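You operate a simulated robot arm through the tools that you are given. There is no shell and no other tool.

Carry out the task below with a simulated robot arm. There is one attempt and no reset: what you move stays moved.

TASK
Dry the red and yellow seed trays to their cards with one press.
Fine: one press of the drying button; the damper tray takes the wide mesh seat, the other the middle one; both go back on their own pads.

Only the result counts: the job must be done as asked and must still hold three seconds after the hand-in. Knocking over, shifting, dropping, spilling or breaking anything else fails it.

THE ROBOT
A 6-joint arm with a two-finger gripper, fixed in place. Base frame: the origin is at the foot of the arm, x ahead of it, y to its left, z up. Lengths are in mm, angles in rad, forces in N, time in s.
Its first joint turns from -2.897 to 2.897 rad. Payload 3.43 kg.
Tool frame: the origin (TCP) lies between the finger pads and is the grasp point; the fingertips stand 20 mm ahead of it; z points along the fingers, y is the line along which they close. Largest opening 190 mm; the body of the gripper starts 248 mm behind the TCP.
Orientation is told as [roll, pitch, yaw] about the base's x, y, z axes, in that order, counted from this pose: with the fingers straight down and closing along the base's y, the tool's x points along the base's -x, its y along +y and its z along -z.

THE INTERFACE
- The arm moves only by the tool nudge_tool. Its argument "motion" is a list of rows, each an object of numbers (a shift or turn left out is 0, a gripper value left out holds the last): "ax", "ay", "az": the turn, a rotation vector about the tool's x, y, z in degrees; "x", "y", "z": the shift along the tool's x, y, z in mm; "claw": the finger opening in mm, from 0 to 190. In form: [{"ax": .., "ay": .., "az": .., "x": .., "y": .., "z": .., "claw": ..}, ...]. A call has 1 to 20 rows; each row is the pose to reach, as a shift and turn from the pose commanded when the call began, along the tool's axes at that moment. Rows are played at 5 a second. More than 50 mm and 0.15 rad between two rows, or a gripper value outside its range, and nothing of the call is played. A pose out of reach is approached as far as the arm can. The call stops where the force on the tool passes 40 N (or 10 N more than at its start, if that is more) or the arm is blocked; 0.2 s more then pass. The fingers move at their own pace (about 45 mm/s each) and stop on an object; they squeeze with about 42 N. The grip force told is the motor's: it shows also when the fingers shut on nothing. Time passes only in rows, and 0.2 s behind the last, so rows that repeat a pose let the fingers close. The reply holds the time, the measured pose of the TCP, the force on the tool along the base axes, the opening and the grip force, in the units named above and with some noise, with the torque about the TCP (base axes, N m) and any sound that the robot's microphone picked up, and new pictures: "views" is both (left out), scene, wrist or none.
- Cameras (640 x 400 px; columns grow to the right, rows downward): "scene" is fixed at [44.7, 496, 1444.2]; the picture's right is [-0.53, -0.85, 0.00], its down [-0.40, 0.25, -0.89] and it looks along [0.75, -0.47, -0.47] (base axes); focal length 343 px, centre (320, 200). "wrist" rides on the gripper at [70, -8, -288] in the tool frame; the picture's right is [0.12, 0.99, 0.00], its down [-0.96, 0.12, -0.25] and it looks along [-0.25, 0.03, 0.97] (tool axes); focal length 261 px, centre (320, 200). There is no depth. A picture from a camera that has moved, and an enlarged one, comes with that camera's place and axes in the base frame and with its lens. The place of the scene camera against the robot may be out by one fixed shift of up to 12 mm in any direction.
- raise_lower(by): slides the trunk up (or, below 0, down) by that many mm; the arm rides with it, the base frame stays. It gives what a move gives, with no picture.
- inspect(camera, box): a new picture of the part [left, top, right, bottom] of that camera's present view, enlarged. No time passes.
- job_done(): hands the job in; it is judged then, once.

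Nothing tells you positions but the pictures and the camera data. Unless the task says otherwise, let go and move clear before handing in.

The tools are called after "Emit:" as a command line: name --argument value ..., lists and objects as JSON in quotes. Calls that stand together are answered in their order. nudge_tool: Moves the arm, as the interface text tells. Its arguments: {"type":"object","properties":{"motion":{"type":"array"},"views":{"type":"string","enum":["both","scene","wrist","none"]}},"required":["motion"]} The other tools are called the same way: raise_lower (by) slides the trunk up or down; inspect (camera, box) takes an enlarged picture of a part of a camera's view; job_done () hands the job in.

At the start:

```text
time: 0.0
position: [697.4, -180.8, 1203.2]
ee_rot: [0.0, -0.001, 0.001]
wrist_force: [-0.1, -0.7, 0.4]
wrist_torque: [0.02, 0.0, 0.0]
finger_gap: 190.1
grip_force: 0.2
trunk travel left (down, up): [-175.0, 65.0]
```

scene: 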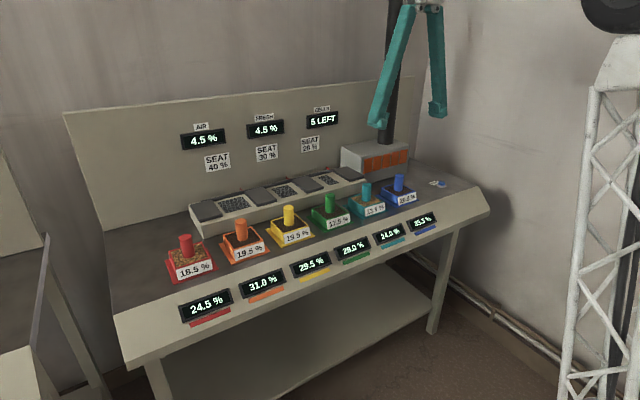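
wrist: 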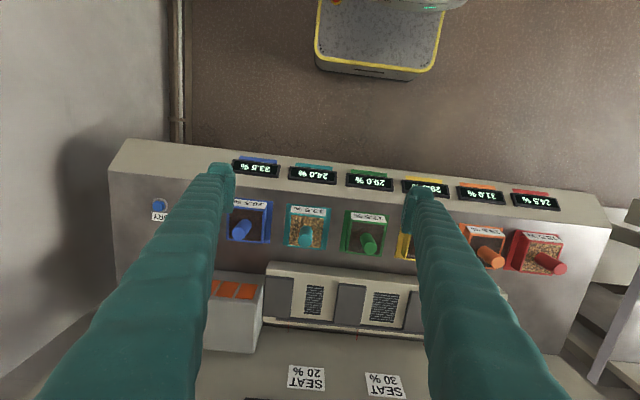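

I see a bench with six coloured seed trays, a mesh block with seats behind them, displays in front and a dryer with a button. I'll look closer at each part before moving.

Emit:
inspect --camera "scene" --box '[150, 180, 310, 340]'

Emit:
inspect --camera "scene" --box '[300, 150, 500, 275]'

Emit:
inspect --camera "scene" --box '[170, 90, 370, 215]'

Emit:
inspect --camera "wrist" --box '[100, 130, 360, 340]'

Emit:
inspect --camera "wrist" --box '[360, 150, 640, 340]'

Emit:
inspect --camera "scene" --box '[180, 170, 380, 250]'

```text
2.50 times, centred on (230, 260) of scene
camera zoom: at [44.7, 496.0, 1444.2], right [-0.53, -0.85, 0.0], down [-0.4, 0.25, -0.89], along [0.75, -0.47, -0.47], focal length 858 px, centre (545, 50)
```

zoom: 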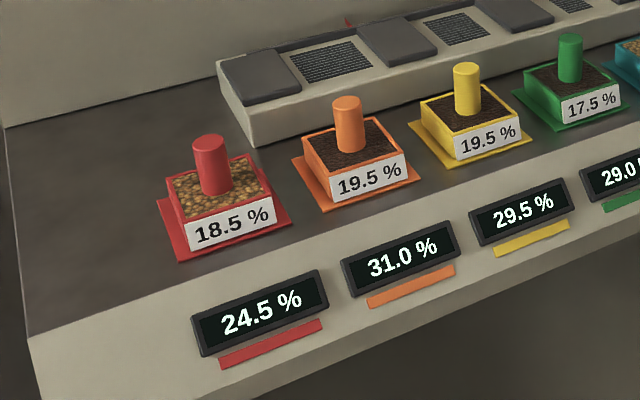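

```text
3.20 times, centred on (400, 212) of scene
camera zoom: at [44.7, 496.0, 1444.2], right [-0.53, -0.85, 0.0], down [-0.4, 0.25, -0.89], along [0.75, -0.47, -0.47], focal length 1098 px, centre (64, 160)
```

zoom: 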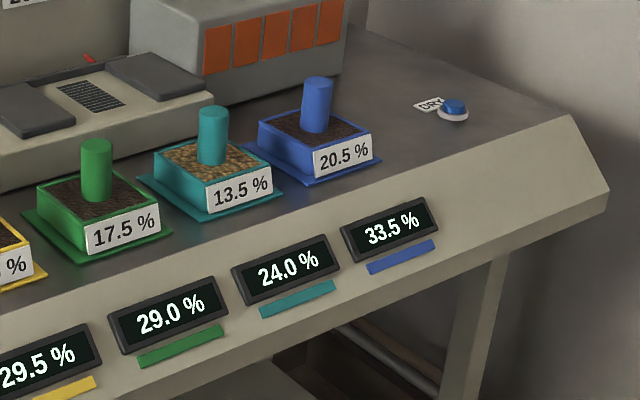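

```text
3.20 times, centred on (270, 152) of scene
camera zoom: at [44.7, 496.0, 1444.2], right [-0.53, -0.85, 0.0], down [-0.4, 0.25, -0.89], along [0.75, -0.47, -0.47], focal length 1098 px, centre (480, 352)
```

zoom: 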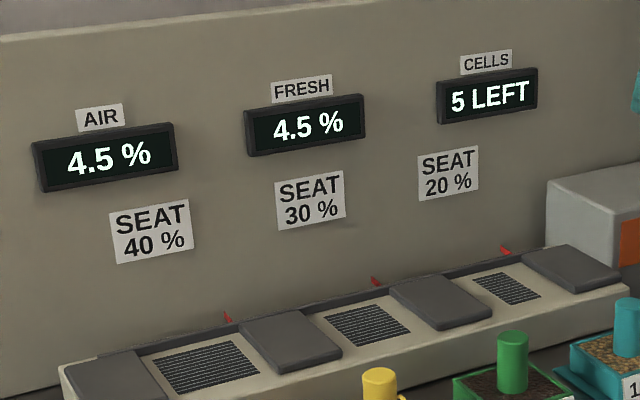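

```text
1.90 times, centred on (230, 235) of wrist
camera zoom: at [627.0, -189.7, 1488.9], right [-0.12, 0.99, 0.0], down [0.96, 0.12, 0.25], along [0.25, 0.03, -0.97], focal length 496 px, centre (491, 133)
```

zoom: 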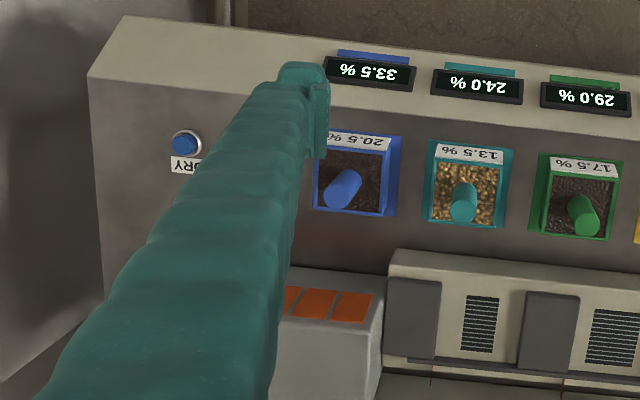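

```text
2.11 times, centred on (500, 245) of wrist
camera zoom: at [627.0, -189.7, 1488.9], right [-0.12, 0.99, 0.0], down [0.96, 0.12, 0.25], along [0.25, 0.03, -0.97], focal length 549 px, centre (-59, 105)
```

zoom: 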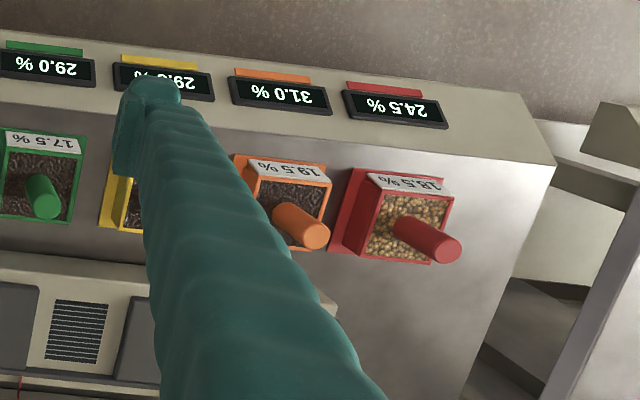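

```text
3.20 times, centred on (280, 210) of scene
camera zoom: at [44.7, 496.0, 1444.2], right [-0.53, -0.85, 0.0], down [-0.4, 0.25, -0.89], along [0.75, -0.47, -0.47], focal length 1098 px, centre (448, 168)
```

zoom: 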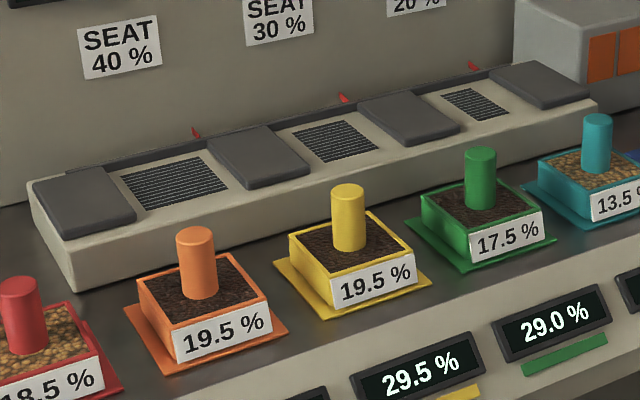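

The cards read red 24.5 → 18.5 and yellow 29.5 → 19.5 with the air at 4.5. So yellow, the damper one, goes on the wide 40 % seat and red on the middle 30 % seat. I'll move the arm sideways at this height to get better wrist views for triangulating positions.

Emit:
nudge_tool --motion '[{"y": 45}, {"y": 90}, {"y": 135}, {"y": 180}, {"y": 225}, {"y": 270}, {"y": 315}, {"y": 360}, {"y": 400}, {"y": 430}, {"y": 430}]' --views "both"

```text
time: 2.4
position: [697.1, 251.5, 1201.4]
ee_rot: [0.0, 0.0, 0.0]
wrist_force: [-0.1, -0.2, -0.1]
wrist_torque: [0.04, 0.0, 0.01]
finger_gap: 189.8
grip_force: 0.0
trunk travel left (down, up): [-175.0, 65.0]
camera wrist: at [627.6, 241.7, 1488.7], right [-0.12, 0.99, 0.0], down [0.96, 0.12, 0.25], along [0.25, 0.03, -0.97], focal length 261 px, centre (320, 200)
```

scene: 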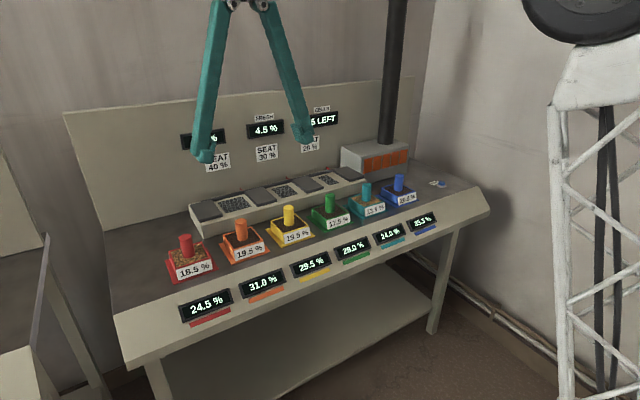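
wrist: 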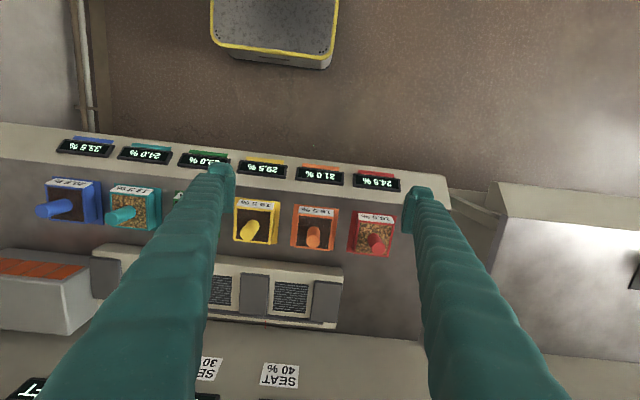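

Emit:
inspect --camera "wrist" --box '[200, 180, 420, 330]'

Emit:
inspect --camera "wrist" --box '[20, 130, 220, 260]'

```text
2.67 times, centred on (310, 255) of wrist
camera zoom: at [627.6, 241.7, 1488.7], right [-0.12, 0.99, 0.0], down [0.96, 0.12, 0.25], along [0.25, 0.03, -0.97], focal length 695 px, centre (347, 53)
```

zoom: 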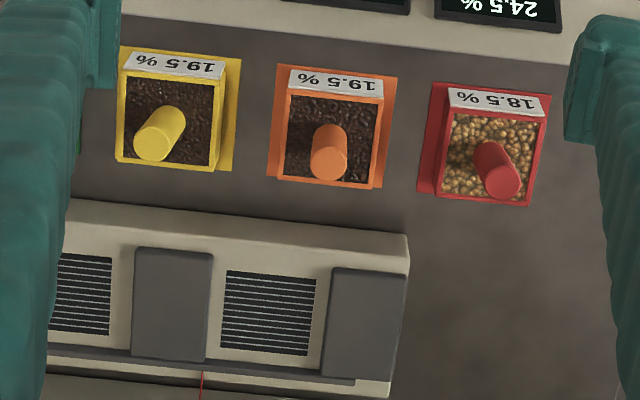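

```text
3.08 times, centred on (120, 195) of wrist
camera zoom: at [627.6, 241.7, 1488.7], right [-0.12, 0.99, 0.0], down [0.96, 0.12, 0.25], along [0.25, 0.03, -0.97], focal length 802 px, centre (935, 215)
```

zoom: 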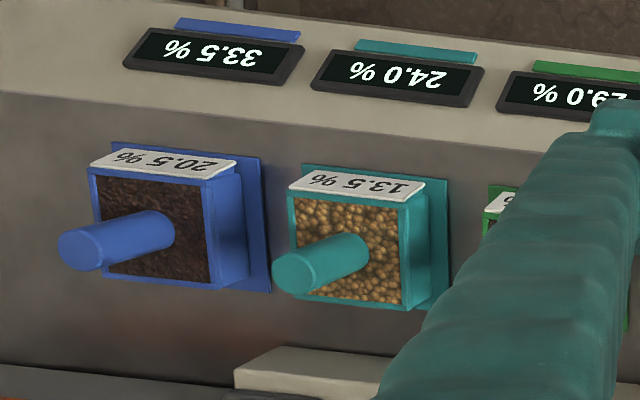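

The bench is roughly aligned with the base axes. The table top is near z≈850, with red at about (865, 404), yellow at about (866, 105) and pads about 112 mm square. The seats lie at x≈1045, beyond straight-down reach, so I'll tilt the tool forward about 25° and look closer.

Emit:
nudge_tool --motion '[{"ay": -5, "x": -30, "claw": 100}, {"ay": -10, "x": -60}, {"ay": -15, "x": -90}, {"ay": -20, "x": -120}, {"ay": -25, "x": -150}, {"ay": -25, "x": -150}, {"ay": -25, "x": -150}]' --views "both"

```text
time: 4.0
position: [846.6, 249.3, 1203.8]
ee_rot: [0.001, -0.437, 0.0]
wrist_force: [-0.4, 0.4, 0.2]
wrist_torque: [-0.01, -0.01, 0.01]
finger_gap: 99.9
grip_force: 0.1
trunk travel left (down, up): [-175.0, 65.0]
camera wrist: at [661.5, 240.3, 1431.2], right [-0.11, 0.99, -0.05], down [0.77, 0.12, 0.63], along [0.63, 0.03, -0.77], focal length 261 px, centre (320, 200)
```

scene: 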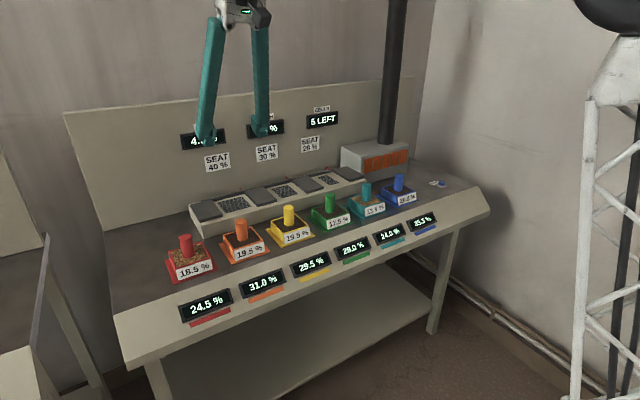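
wrist: 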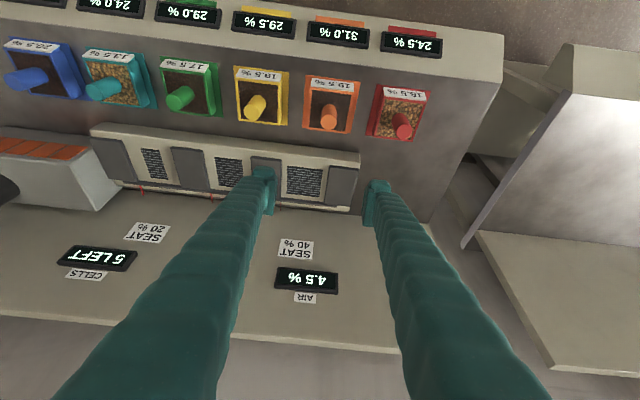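

The tilt worked as planned, and the whole bench and backboard are in view. I'll enlarge the seat block and the cells.

Emit:
inspect --camera "wrist" --box '[190, 120, 370, 230]'

Emit:
inspect --camera "wrist" --box '[80, 110, 260, 220]'

Emit:
inspect --camera "wrist" --box '[220, 50, 440, 190]'

```text
3.56 times, centred on (280, 175) of wrist
camera zoom: at [661.5, 240.3, 1431.2], right [-0.11, 0.99, -0.05], down [0.77, 0.12, 0.63], along [0.63, 0.03, -0.77], focal length 927 px, centre (462, 289)
```

zoom: 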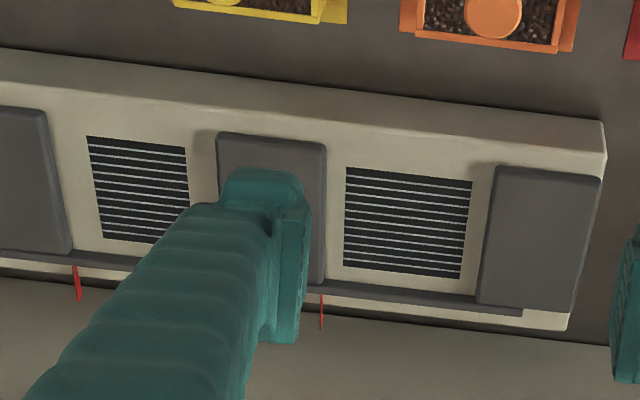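

```text
3.56 times, centred on (170, 165) of wrist
camera zoom: at [661.5, 240.3, 1431.2], right [-0.11, 0.99, -0.05], down [0.77, 0.12, 0.63], along [0.63, 0.03, -0.77], focal length 927 px, centre (853, 324)
```

zoom: 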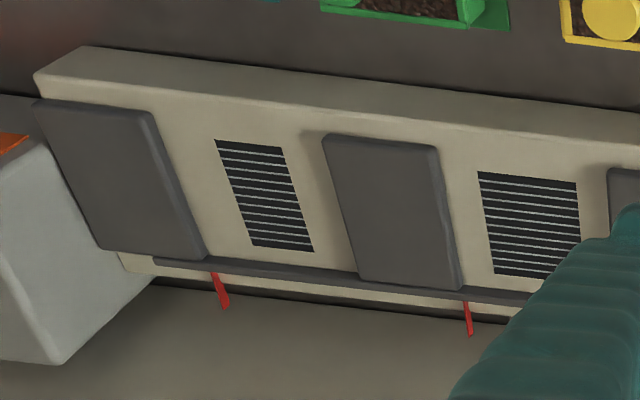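

```text
2.86 times, centred on (330, 120) of wrist
camera zoom: at [661.5, 240.3, 1431.2], right [-0.11, 0.99, -0.05], down [0.77, 0.12, 0.63], along [0.63, 0.03, -0.77], focal length 745 px, centre (291, 429)
```

zoom: 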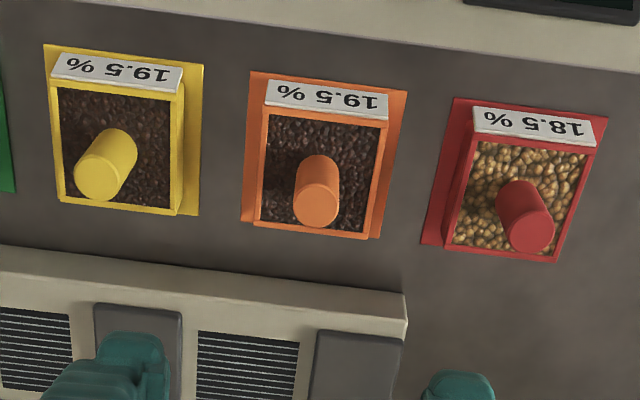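

I now have good estimates: the wide seat is centred near (1046, 215), the middle seat near (1046, 31), and the block top is at z≈898. Before picking anything up, I'll test reach over the wide seat with empty fingers.

Emit:
nudge_tool --motion '[{"x": -20, "y": -5.5, "z": 35.8}, {"x": -40, "y": -11, "z": 71.6}, {"x": -60, "y": -16.5, "z": 107.4}, {"x": -80, "y": -22, "z": 143.2}, {"x": -100, "y": -28, "z": 179}, {"x": -119.9, "y": -33.3, "z": 214.6}, {"x": -119.9, "y": -33.3, "z": 214.6}, {"x": -119.9, "y": -33.3, "z": 214.6}]' --views "both"

```text
time: 5.8
position: [1047.3, 216.6, 1059.8]
ee_rot: [-0.001, -0.436, -0.001]
wrist_force: [-1.0, -0.6, -0.2]
wrist_torque: [-0.01, 0.02, -0.02]
finger_gap: 99.7
grip_force: 0.0
trunk travel left (down, up): [-175.0, 65.0]
camera wrist: at [862.0, 207.6, 1288.6], right [-0.11, 0.99, -0.05], down [0.77, 0.12, 0.63], along [0.63, 0.03, -0.77], focal length 261 px, centre (320, 200)
```

scene: 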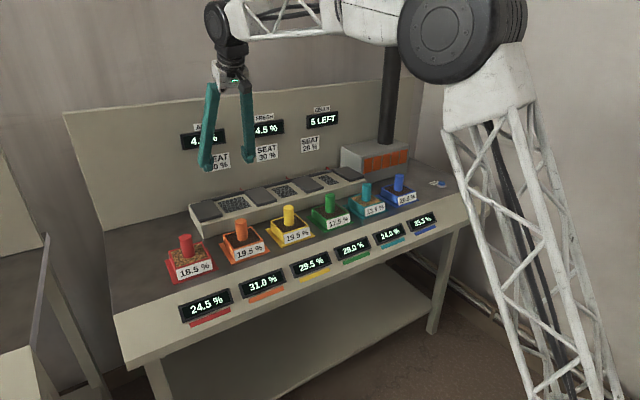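
wrist: 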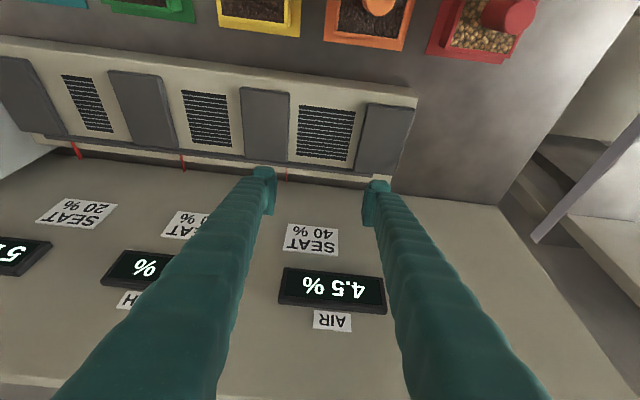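

Reach here is fine. I'll enlarge the seats from this closer view to refine their position.

Emit:
inspect --camera "wrist" --box '[160, 60, 430, 220]'

Emit:
inspect --camera "wrist" --box '[0, 30, 260, 190]'

Emit:
inspect --camera "scene" --box '[180, 60, 340, 220]'

```text
2.37 times, centred on (295, 140) of wrist
camera zoom: at [862.0, 207.6, 1288.6], right [-0.11, 0.99, -0.05], down [0.77, 0.12, 0.63], along [0.63, 0.03, -0.77], focal length 618 px, centre (379, 342)
```

zoom: 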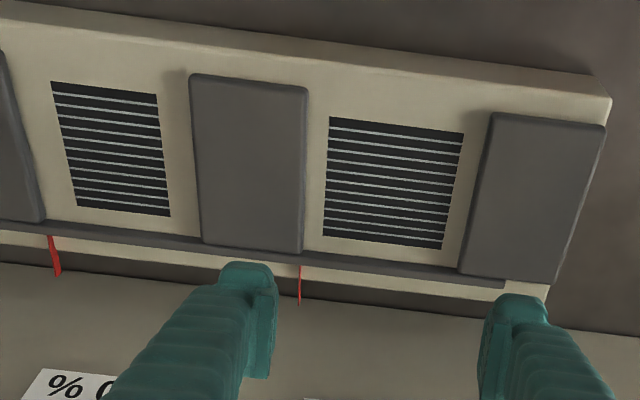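

```text
2.46 times, centred on (130, 110) of wrist
camera zoom: at [862.0, 207.6, 1288.6], right [-0.11, 0.99, -0.05], down [0.77, 0.12, 0.63], along [0.63, 0.03, -0.77], focal length 642 px, centre (788, 422)
```

zoom: 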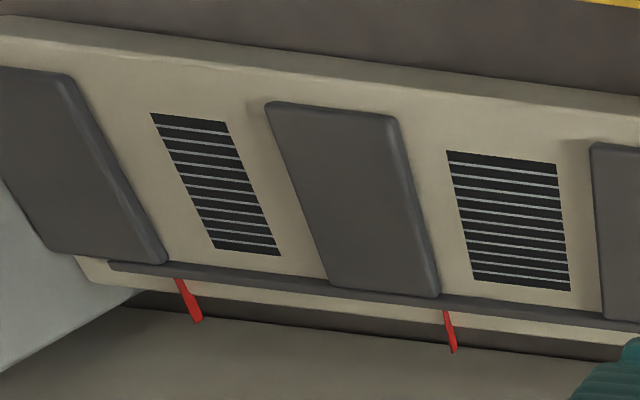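

```text
2.50 times, centred on (260, 140) of scene
camera zoom: at [44.7, 496.0, 1444.2], right [-0.53, -0.85, 0.0], down [-0.4, 0.25, -0.89], along [0.75, -0.47, -0.47], focal length 858 px, centre (470, 350)
```

zoom: 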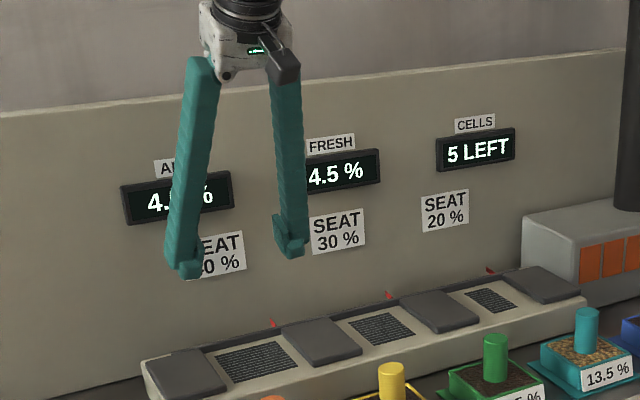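

The wide seat is at (1046, 214.6), the middle one at (1046, 31), and the seat surface is at z≈901. Next I'll hover over the yellow tray.

Emit:
nudge_tool --motion '[{"x": 35, "y": -22, "z": -12, "claw": 85}, {"x": 70, "y": -44, "z": -24}, {"x": 105, "y": -66, "z": -36}, {"x": 140, "y": -88, "z": -48}, {"x": 172.7, "y": -109.6, "z": -58.7}, {"x": 172.7, "y": -109.6, "z": -58.7}, {"x": 172.7, "y": -109.6, "z": -58.7}]' --views "both"

```text
time: 7.4
position: [865.3, 106.4, 1039.2]
ee_rot: [0.002, -0.437, 0.001]
wrist_force: [-0.6, -0.4, 0.2]
wrist_torque: [0.0, -0.02, -0.03]
finger_gap: 84.9
grip_force: 0.0
trunk travel left (down, up): [-175.0, 65.0]
camera wrist: at [680.8, 97.5, 1268.3], right [-0.11, 0.99, -0.05], down [0.77, 0.12, 0.63], along [0.63, 0.03, -0.77], focal length 261 px, centre (320, 200)
```

scene: 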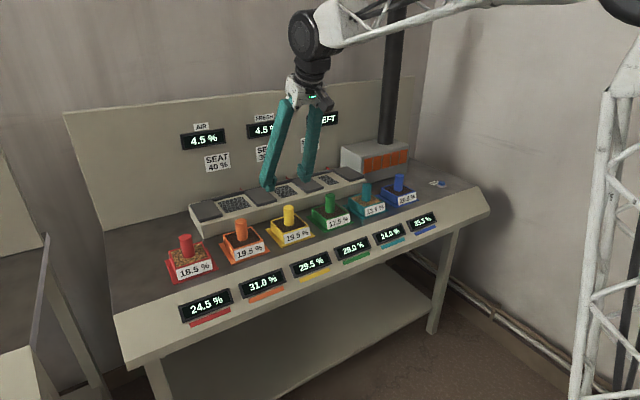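
wrist: 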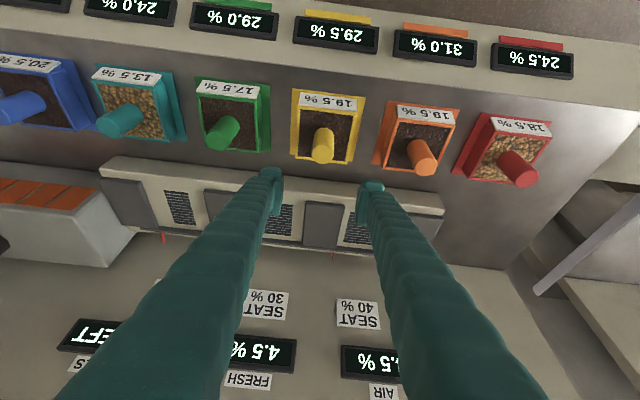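

Emit:
inspect --camera "wrist" --box '[270, 70, 390, 190]'

Emit:
inspect --camera "wrist" --box '[440, 90, 580, 200]'

```text
3.33 times, centred on (330, 130) of wrist
camera zoom: at [680.8, 97.5, 1268.3], right [-0.11, 0.99, -0.05], down [0.77, 0.12, 0.63], along [0.63, 0.03, -0.77], focal length 869 px, centre (287, 433)
```

zoom: 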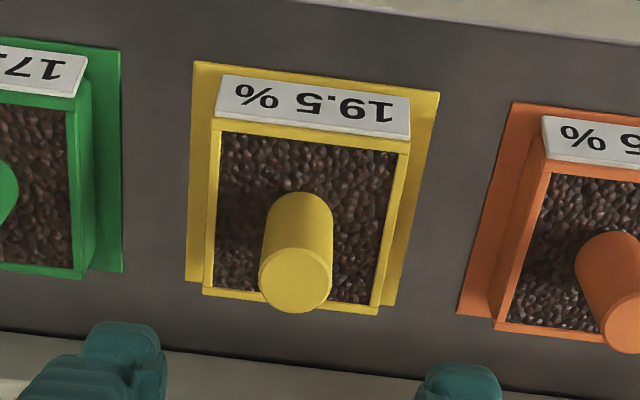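

```text
3.64 times, centred on (510, 145) of wrist
camera zoom: at [680.8, 97.5, 1268.3], right [-0.11, 0.99, -0.05], down [0.77, 0.12, 0.63], along [0.63, 0.03, -0.77], focal length 948 px, centre (-371, 400)
```

zoom: 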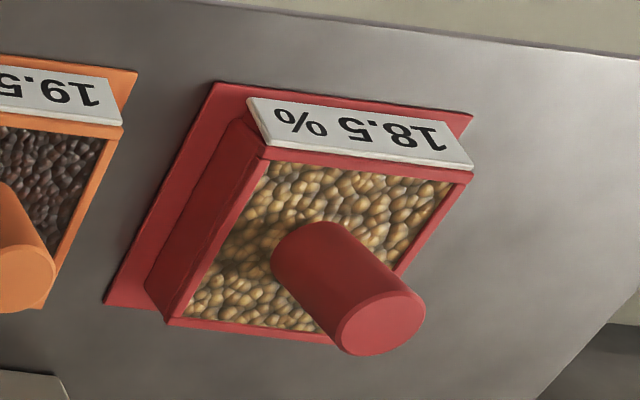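

The yellow knob is at (866, 105) with its top near z≈940 and a diameter of about 32 mm. I'll descend with the tilted tool, fingers straddling the knob above the rim.

Emit:
nudge_tool --motion '[{"x": 11, "y": -1.2, "z": 25}, {"x": 22, "y": -1.2, "z": 50}, {"x": 34, "y": -1.2, "z": 76}, {"x": 45.9, "y": -1.2, "z": 101.3}, {"x": 45.9, "y": -1.2, "z": 101.3}]' --views "both"

```text
time: 8.6
position: [866.5, 103.5, 927.9]
ee_rot: [-0.002, -0.437, -0.002]
wrist_force: [-0.4, -0.4, -0.1]
wrist_torque: [0.0, -0.02, 0.0]
finger_gap: 84.8
grip_force: 0.0
trunk travel left (down, up): [-175.0, 65.0]
camera wrist: at [681.9, 94.2, 1156.5], right [-0.11, 0.99, -0.05], down [0.77, 0.12, 0.63], along [0.63, 0.03, -0.77], focal length 261 px, centre (320, 200)
```

scene: 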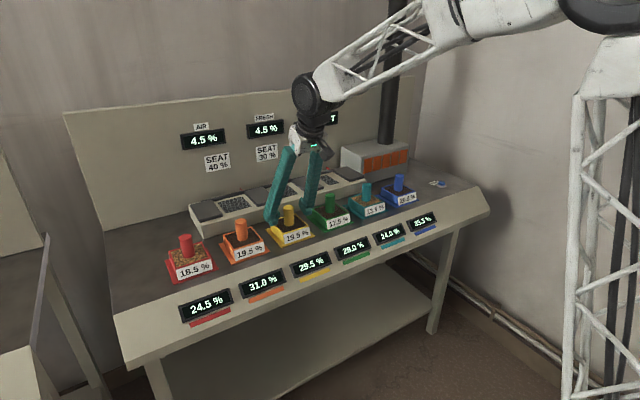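
wrist: 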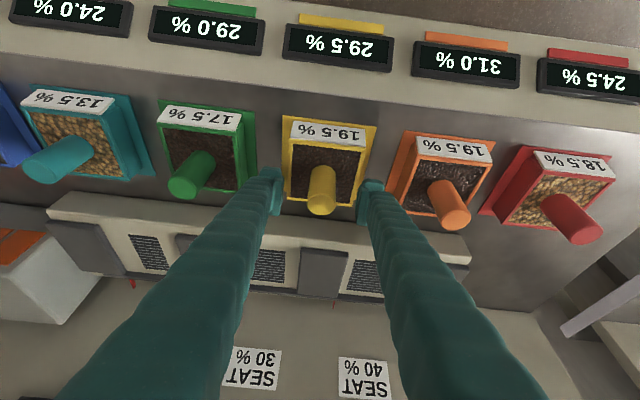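

Emit:
inspect --camera "wrist" --box '[250, 100, 400, 240]'

Emit:
inspect --camera "scene" --box '[230, 170, 350, 270]'

```text
2.86 times, centred on (325, 170) of wrist
camera zoom: at [681.9, 94.2, 1156.5], right [-0.11, 0.99, -0.05], down [0.77, 0.12, 0.63], along [0.63, 0.03, -0.77], focal length 745 px, centre (306, 286)
```

zoom: 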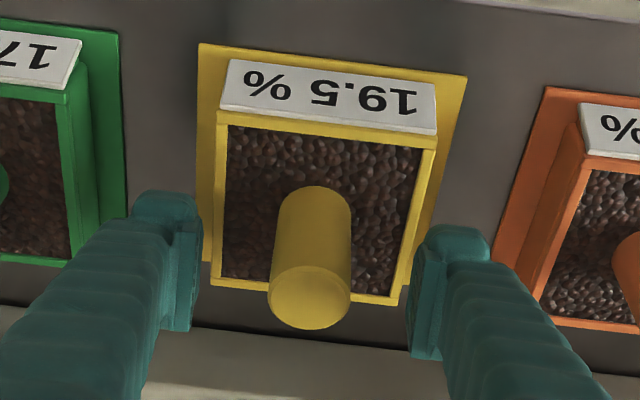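

```text
4.00 times, centred on (290, 220) of scene
camera zoom: at [44.7, 496.0, 1444.2], right [-0.53, -0.85, 0.0], down [-0.4, 0.25, -0.89], along [0.75, -0.47, -0.47], focal length 1372 px, centre (440, 120)
```

zoom: 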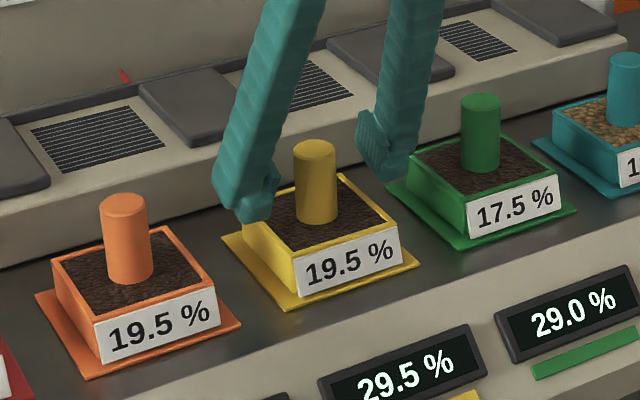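

The fingers straddle the yellow knob cleanly. I'll close them.

Emit:
nudge_tool --motion '[{"claw": 60}, {"claw": 40}, {"claw": 20}, {"claw": 15}, {"claw": 15}, {"claw": 15}]' --views "scene"

```text
time: 10.0
position: [868.4, 103.6, 927.2]
ee_rot: [0.001, -0.436, -0.001]
wrist_force: [-0.5, 0.5, -0.1]
wrist_torque: [-0.04, 0.0, -0.03]
finger_gap: 30.7
grip_force: 42.0
trunk travel left (down, up): [-175.0, 65.0]
```

scene: 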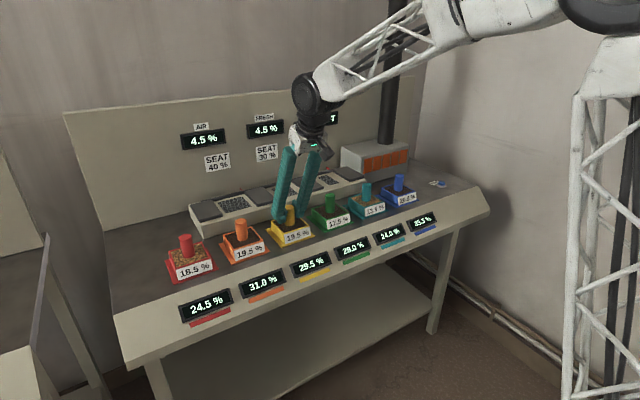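

The knob is held (30.7 mm gap, 42 N grip). I'll lift straight up, gently at first.

Emit:
nudge_tool --motion '[{"x": -2.1, "z": -4.5}, {"x": -6.3, "z": -13.6}, {"x": -12.7, "z": -27.2}, {"x": -21.1, "z": -45.3}, {"x": -29.6, "z": -63.4}, {"x": -38, "z": -81.6}, {"x": -47.3, "z": -101.5}, {"x": -47.3, "z": -101.5}]' --views "both"

```text
time: 11.8
position: [866.5, 103.4, 1041.0]
ee_rot: [0.0, -0.435, 0.0]
wrist_force: [0.1, -0.2, -2.1]
wrist_torque: [0.01, 0.0, 0.02]
finger_gap: 30.3
grip_force: 41.8
trunk travel left (down, up): [-175.0, 65.0]
camera wrist: at [680.3, 94.8, 1270.2], right [-0.11, 0.99, -0.05], down [0.77, 0.12, 0.63], along [0.63, 0.03, -0.77], focal length 261 px, centre (320, 200)
```

scene: 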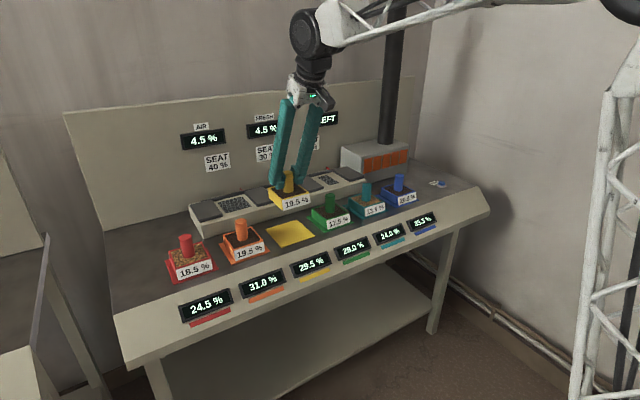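
wrist: 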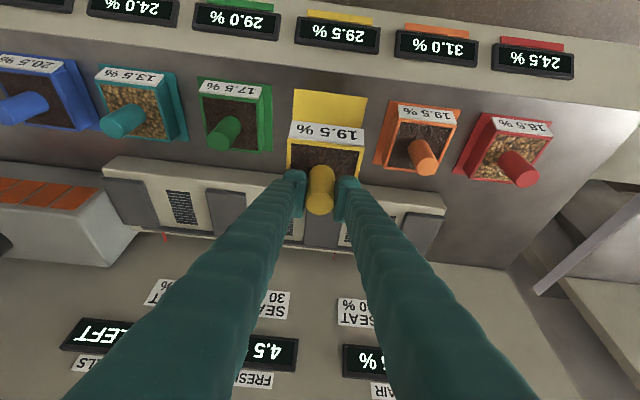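

The yellow tray is up and level (about 2 N of weight). I'll carry it over the wide seat with smooth steps.

Emit:
nudge_tool --motion '[{"x": -8, "y": 5.5, "z": 3.8}, {"x": -24.6, "y": 16.5, "z": 11.5}, {"x": -49.2, "y": 33, "z": 22.9}, {"x": -82, "y": 55, "z": 38.2}, {"x": -114.7, "y": 77.1, "z": 53.5}, {"x": -139.3, "y": 93.7, "z": 64.9}, {"x": -155.7, "y": 104.7, "z": 72.6}, {"x": -163.9, "y": 110.2, "z": 76.4}, {"x": -163.9, "y": 110.2, "z": 76.4}, {"x": -163.9, "y": 110.2, "z": 76.4}]' --views "both"

```text
time: 14.0
position: [1047.9, 215.9, 1041.1]
ee_rot: [0.0, -0.435, 0.0]
wrist_force: [-0.6, -0.2, -2.3]
wrist_torque: [0.01, 0.01, -0.02]
finger_gap: 30.4
grip_force: 41.6
trunk travel left (down, up): [-175.0, 65.0]
camera wrist: at [862.4, 206.8, 1270.3], right [-0.11, 0.99, -0.05], down [0.77, 0.12, 0.63], along [0.63, 0.03, -0.77], focal length 261 px, centre (320, 200)
```

scene: 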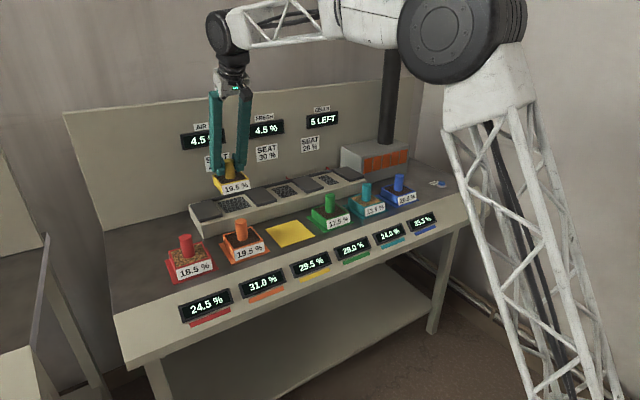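
wrist: 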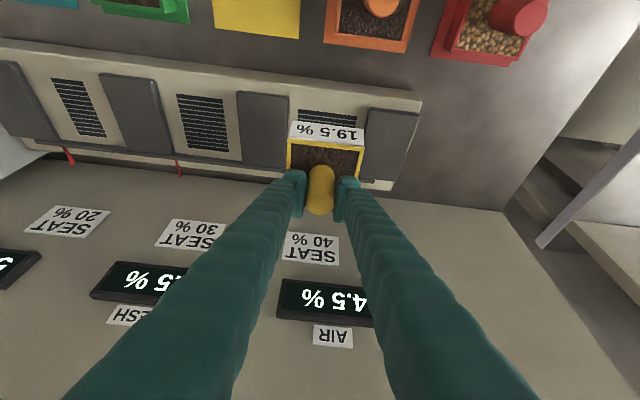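

The tray is over the wide seat. I'll lower it to just above the surface and check alignment before touching down.

Emit:
nudge_tool --motion '[{"x": 6, "y": -1.5, "z": 12.7}, {"x": 12, "y": -1.5, "z": 25.4}, {"x": 18, "y": -1.5, "z": 38}, {"x": 23.9, "y": -1.5, "z": 50.5}, {"x": 23.9, "y": -1.5, "z": 50.5}]' --views "both"

```text
time: 15.2
position: [1045.6, 213.9, 985.5]
ee_rot: [0.002, -0.437, -0.002]
wrist_force: [0.3, -2.0, -2.0]
wrist_torque: [-0.03, -0.03, 0.0]
finger_gap: 30.6
grip_force: 41.5
trunk travel left (down, up): [-175.0, 65.0]
camera wrist: at [861.5, 205.4, 1214.4], right [-0.11, 0.99, -0.05], down [0.77, 0.12, 0.63], along [0.63, 0.03, -0.77], focal length 261 px, centre (320, 200)
```

scene: 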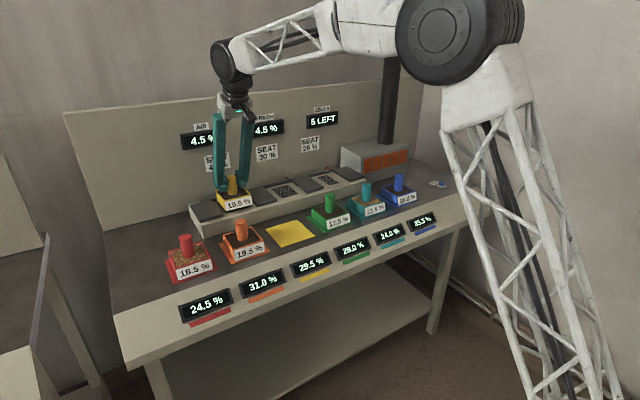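
wrist: 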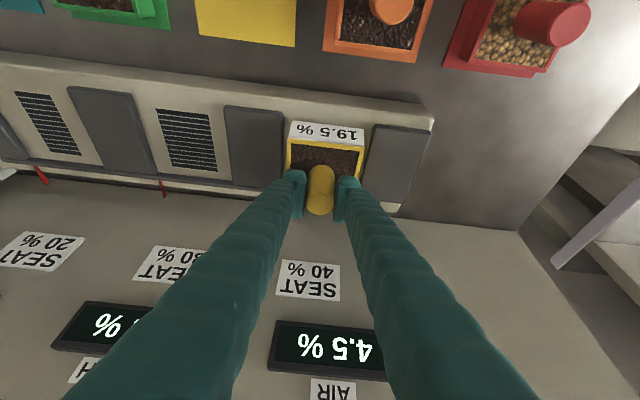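

Emit:
inspect --camera "wrist" --box '[220, 80, 450, 230]'

Emit:
inspect --camera "scene" --box '[180, 160, 300, 250]'

```text
2.67 times, centred on (335, 155) of wrist
camera zoom: at [861.5, 205.4, 1214.4], right [-0.11, 0.99, -0.05], down [0.77, 0.12, 0.63], along [0.63, 0.03, -0.77], focal length 695 px, centre (280, 320)
```

zoom: 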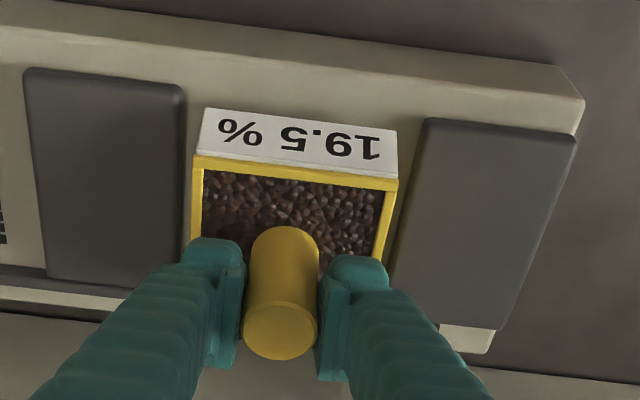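

```text
4.44 times, centred on (240, 205) of scene
camera zoom: at [44.7, 496.0, 1444.2], right [-0.53, -0.85, 0.0], down [-0.4, 0.25, -0.89], along [0.75, -0.47, -0.47], focal length 1524 px, centre (676, 178)
```

zoom: 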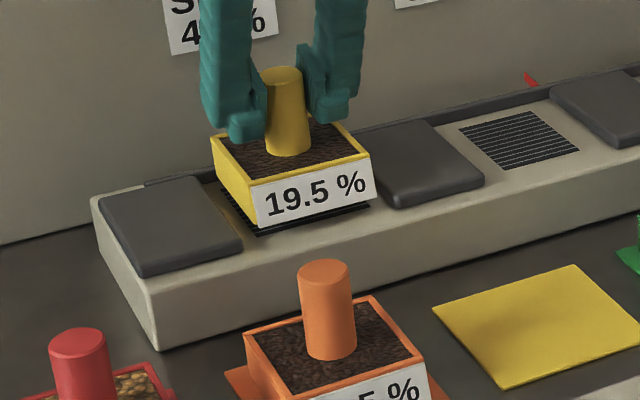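

Alignment between the plates looks good, with a small gap still visible below the tray. I'll lower it in fine steps.

Emit:
nudge_tool --motion '[{"x": 0.85, "z": 1.8}, {"x": 1.7, "z": 3.6}, {"x": 2.5, "z": 5.4}, {"x": 3.0, "z": 6.3}, {"x": 3.4, "z": 7.25}]' --views "none"

Emit:
inspect --camera "scene" --box '[180, 160, 300, 250]'

```text
time: 16.4
position: [1047.8, 214.5, 977.7]
ee_rot: [0.0, -0.436, 0.001]
wrist_force: [0.5, -0.1, -1.5]
wrist_torque: [-0.01, 0.02, -0.05]
finger_gap: 30.2
grip_force: 42.5
trunk travel left (down, up): [-175.0, 65.0]
```

```text
4.44 times, centred on (240, 205) of scene
camera zoom: at [44.7, 496.0, 1444.2], right [-0.53, -0.85, 0.0], down [-0.4, 0.25, -0.89], along [0.75, -0.47, -0.47], focal length 1524 px, centre (676, 178)
```

zoom: 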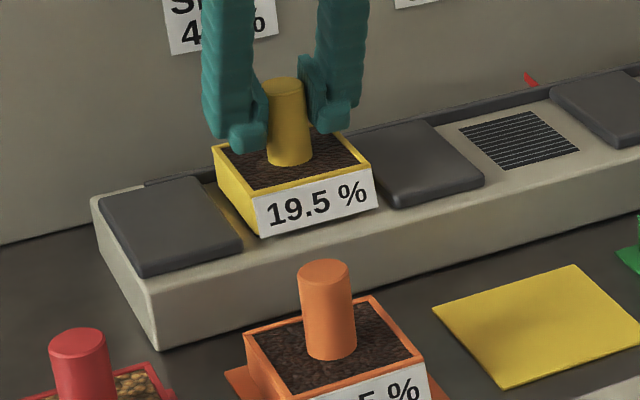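

The tray is very near the mesh. I'll keep lowering in 1 mm steps until the force shows contact.

Emit:
nudge_tool --motion '[{"x": 0.42, "z": 0.9}, {"x": 0.85, "z": 1.8}, {"x": 0.85, "z": 1.8}]' --views "none"

```text
time: 17.2
position: [1045.9, 214.4, 974.6]
ee_rot: [0.0, -0.435, 0.0]
wrist_force: [-0.7, 0.1, -2.0]
wrist_torque: [-0.03, -0.01, 0.02]
finger_gap: 30.5
grip_force: 42.6
trunk travel left (down, up): [-175.0, 65.0]
```

Emit:
nudge_tool --motion '[{"x": 0.42, "z": 0.9}, {"x": 0.85, "z": 1.8}, {"x": 0.85, "z": 1.8}]' --views "none"

Emit:
inspect --camera "scene" --box '[180, 160, 300, 250]'

```text
time: 18.0
position: [1046.7, 214.4, 975.3]
ee_rot: [0.0, -0.439, -0.001]
wrist_force: [-0.6, -0.5, 14.7]
wrist_torque: [0.01, 0.79, 0.01]
finger_gap: 30.4
grip_force: 41.7
trunk travel left (down, up): [-175.0, 65.0]
```

```text
4.44 times, centred on (240, 205) of scene
camera zoom: at [44.7, 496.0, 1444.2], right [-0.53, -0.85, 0.0], down [-0.4, 0.25, -0.89], along [0.75, -0.47, -0.47], focal length 1524 px, centre (676, 178)
```

zoom: 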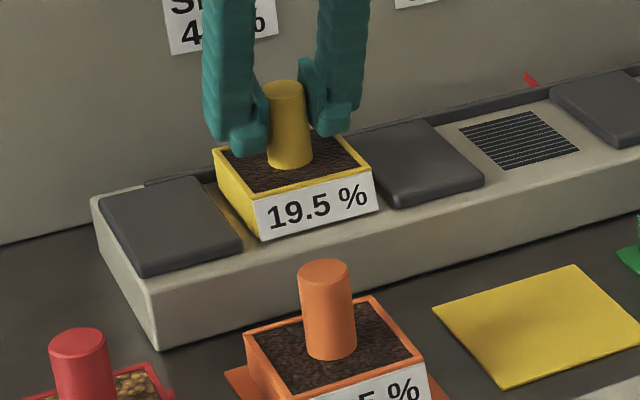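

The tray touched down (about 15 N). I'll ease up a hair to unload it, then open the fingers.

Emit:
nudge_tool --motion '[{"x": -0.42, "z": -0.9}, {"x": -0.42, "z": -0.9}]' --views "none"

```text
time: 18.6
position: [1046.6, 214.6, 974.7]
ee_rot: [0.0, -0.438, 0.0]
wrist_force: [0.0, -0.7, 14.7]
wrist_torque: [0.0, -0.15, -0.01]
finger_gap: 30.7
grip_force: 41.9
trunk travel left (down, up): [-175.0, 65.0]
```

Emit:
nudge_tool --motion '[{"x": -0.3, "z": -0.65}, {"x": -0.42, "z": -0.9}]' --views "none"

```text
time: 19.2
position: [1046.0, 214.3, 974.3]
ee_rot: [0.001, -0.437, 0.0]
wrist_force: [2.0, 0.2, 10.1]
wrist_torque: [0.03, -0.4, 0.03]
finger_gap: 30.5
grip_force: 42.0
trunk travel left (down, up): [-175.0, 65.0]
```

Emit:
nudge_tool --motion '[{"x": -0.3, "z": -0.65}, {"x": -0.42, "z": -0.9}]' --views "none"

```text
time: 19.8
position: [1045.7, 215.0, 974.6]
ee_rot: [0.001, -0.434, -0.001]
wrist_force: [0.5, 0.3, 0.7]
wrist_torque: [0.02, -0.18, -0.01]
finger_gap: 30.6
grip_force: 41.9
trunk travel left (down, up): [-175.0, 65.0]
```

The load is near zero, so I'll open the fingers and retreat upward.

Emit:
nudge_tool --motion '[{"claw": 40}, {"claw": 55}, {"claw": 70}, {"claw": 85}, {"claw": 85}, {"claw": 85}]' --views "both"

Emit:
inspect --camera "scene" --box '[180, 160, 300, 250]'

Emit:
inspect --camera "wrist" --box '[220, 80, 450, 230]'

```text
time: 21.2
position: [1046.6, 214.9, 976.5]
ee_rot: [-0.001, -0.437, 0.0]
wrist_force: [0.4, 0.3, 0.5]
wrist_torque: [-0.01, -0.03, 0.04]
finger_gap: 84.8
grip_force: 0.0
trunk travel left (down, up): [-175.0, 65.0]
camera wrist: at [861.7, 205.4, 1204.6], right [-0.11, 0.99, -0.05], down [0.77, 0.12, 0.63], along [0.63, 0.03, -0.77], focal length 261 px, centre (320, 200)
```

scene: 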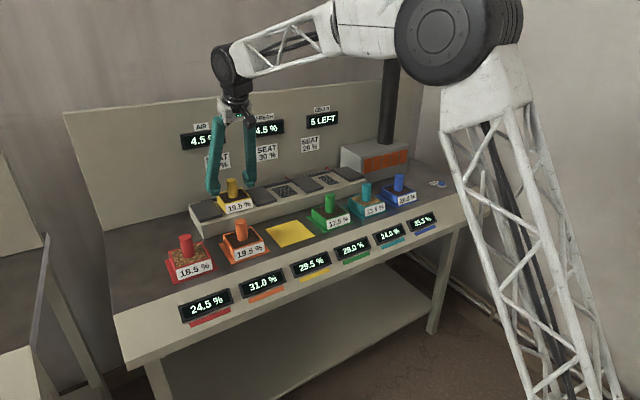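
wrist: 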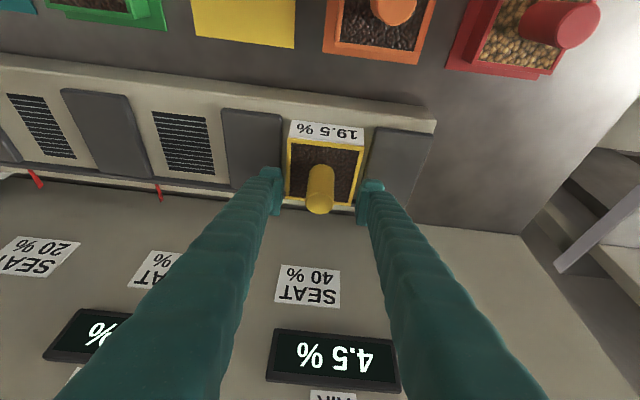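

```text
4.44 times, centred on (240, 205) of scene
camera zoom: at [44.7, 496.0, 1444.2], right [-0.53, -0.85, 0.0], down [-0.4, 0.25, -0.89], along [0.75, -0.47, -0.47], focal length 1524 px, centre (676, 178)
```

zoom: 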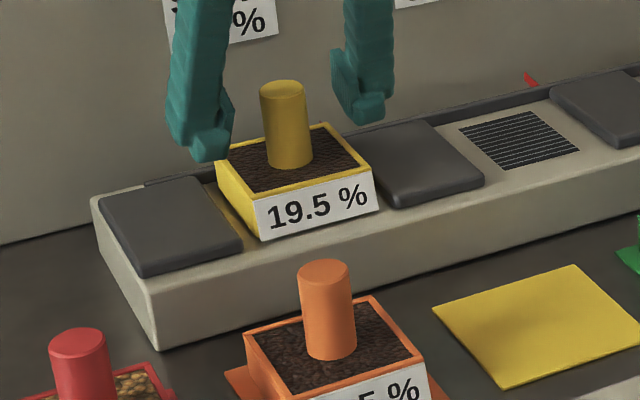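

```text
2.67 times, centred on (335, 155) of wrist
camera zoom: at [861.7, 205.4, 1204.6], right [-0.11, 0.99, -0.05], down [0.77, 0.12, 0.63], along [0.63, 0.03, -0.77], focal length 695 px, centre (280, 320)
```

zoom: 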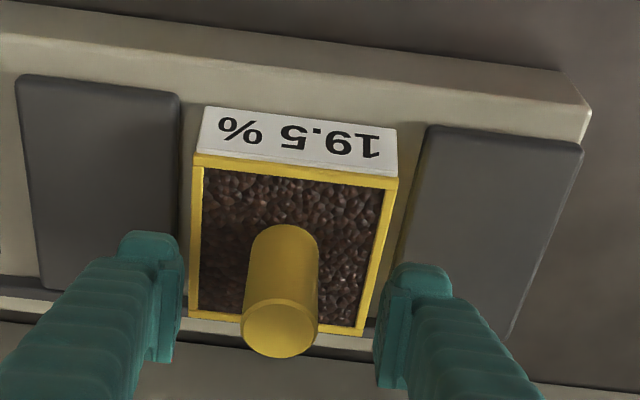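

Yellow sits squarely in the wide seat. I'll back straight up and move over to the red tray.

Emit:
nudge_tool --motion '[{"x": -8, "z": -17}, {"x": -20, "z": -43}, {"x": -33.8, "z": -72.5}, {"x": -9.6, "y": 27, "z": -81.4}, {"x": 14.6, "y": 54.1, "z": -90.2}, {"x": 38.8, "y": 81.1, "z": -99.1}, {"x": 63, "y": 108.1, "z": -108}, {"x": 87.2, "y": 135.1, "z": -116.9}, {"x": 111.4, "y": 162.2, "z": -125.7}, {"x": 135.6, "y": 189.2, "z": -134.6}, {"x": 135.6, "y": 189.2, "z": -134.6}]' --views "both"

Emit:
inspect --camera "wrist" --box '[260, 60, 400, 190]'

```text
time: 23.6
position: [867.2, 403.1, 1040.2]
ee_rot: [-0.001, -0.438, 0.001]
wrist_force: [-0.2, 1.0, -0.1]
wrist_torque: [0.0, -0.01, 0.0]
finger_gap: 84.9
grip_force: 0.0
trunk travel left (down, up): [-175.0, 65.0]
camera wrist: at [682.3, 394.4, 1269.1], right [-0.11, 0.99, -0.05], down [0.77, 0.12, 0.63], along [0.63, 0.03, -0.77], focal length 261 px, centre (320, 200)
```

scene: 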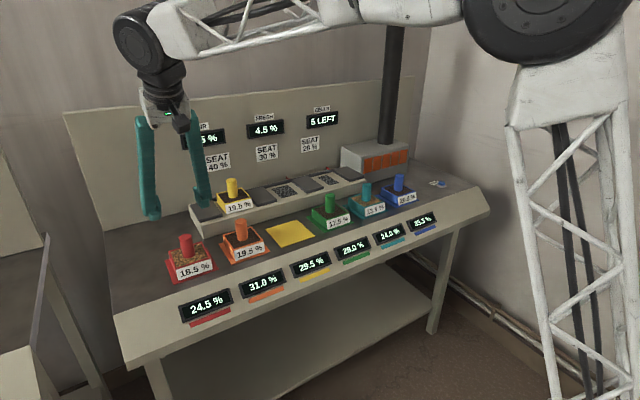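
wrist: 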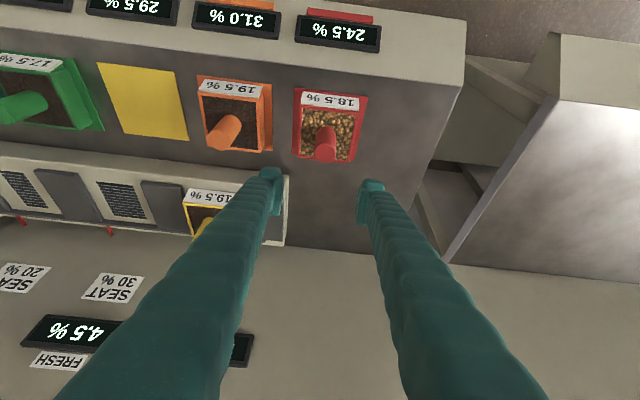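

```text
3.08 times, centred on (330, 125) of wrist
camera zoom: at [682.3, 394.4, 1269.1], right [-0.11, 0.99, -0.05], down [0.77, 0.12, 0.63], along [0.63, 0.03, -0.77], focal length 802 px, centre (289, 431)
```

zoom: 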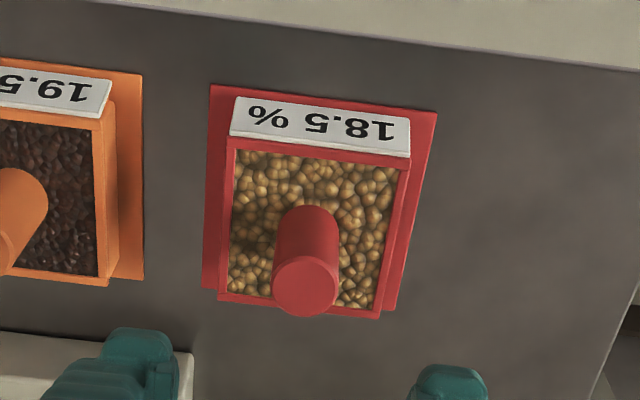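

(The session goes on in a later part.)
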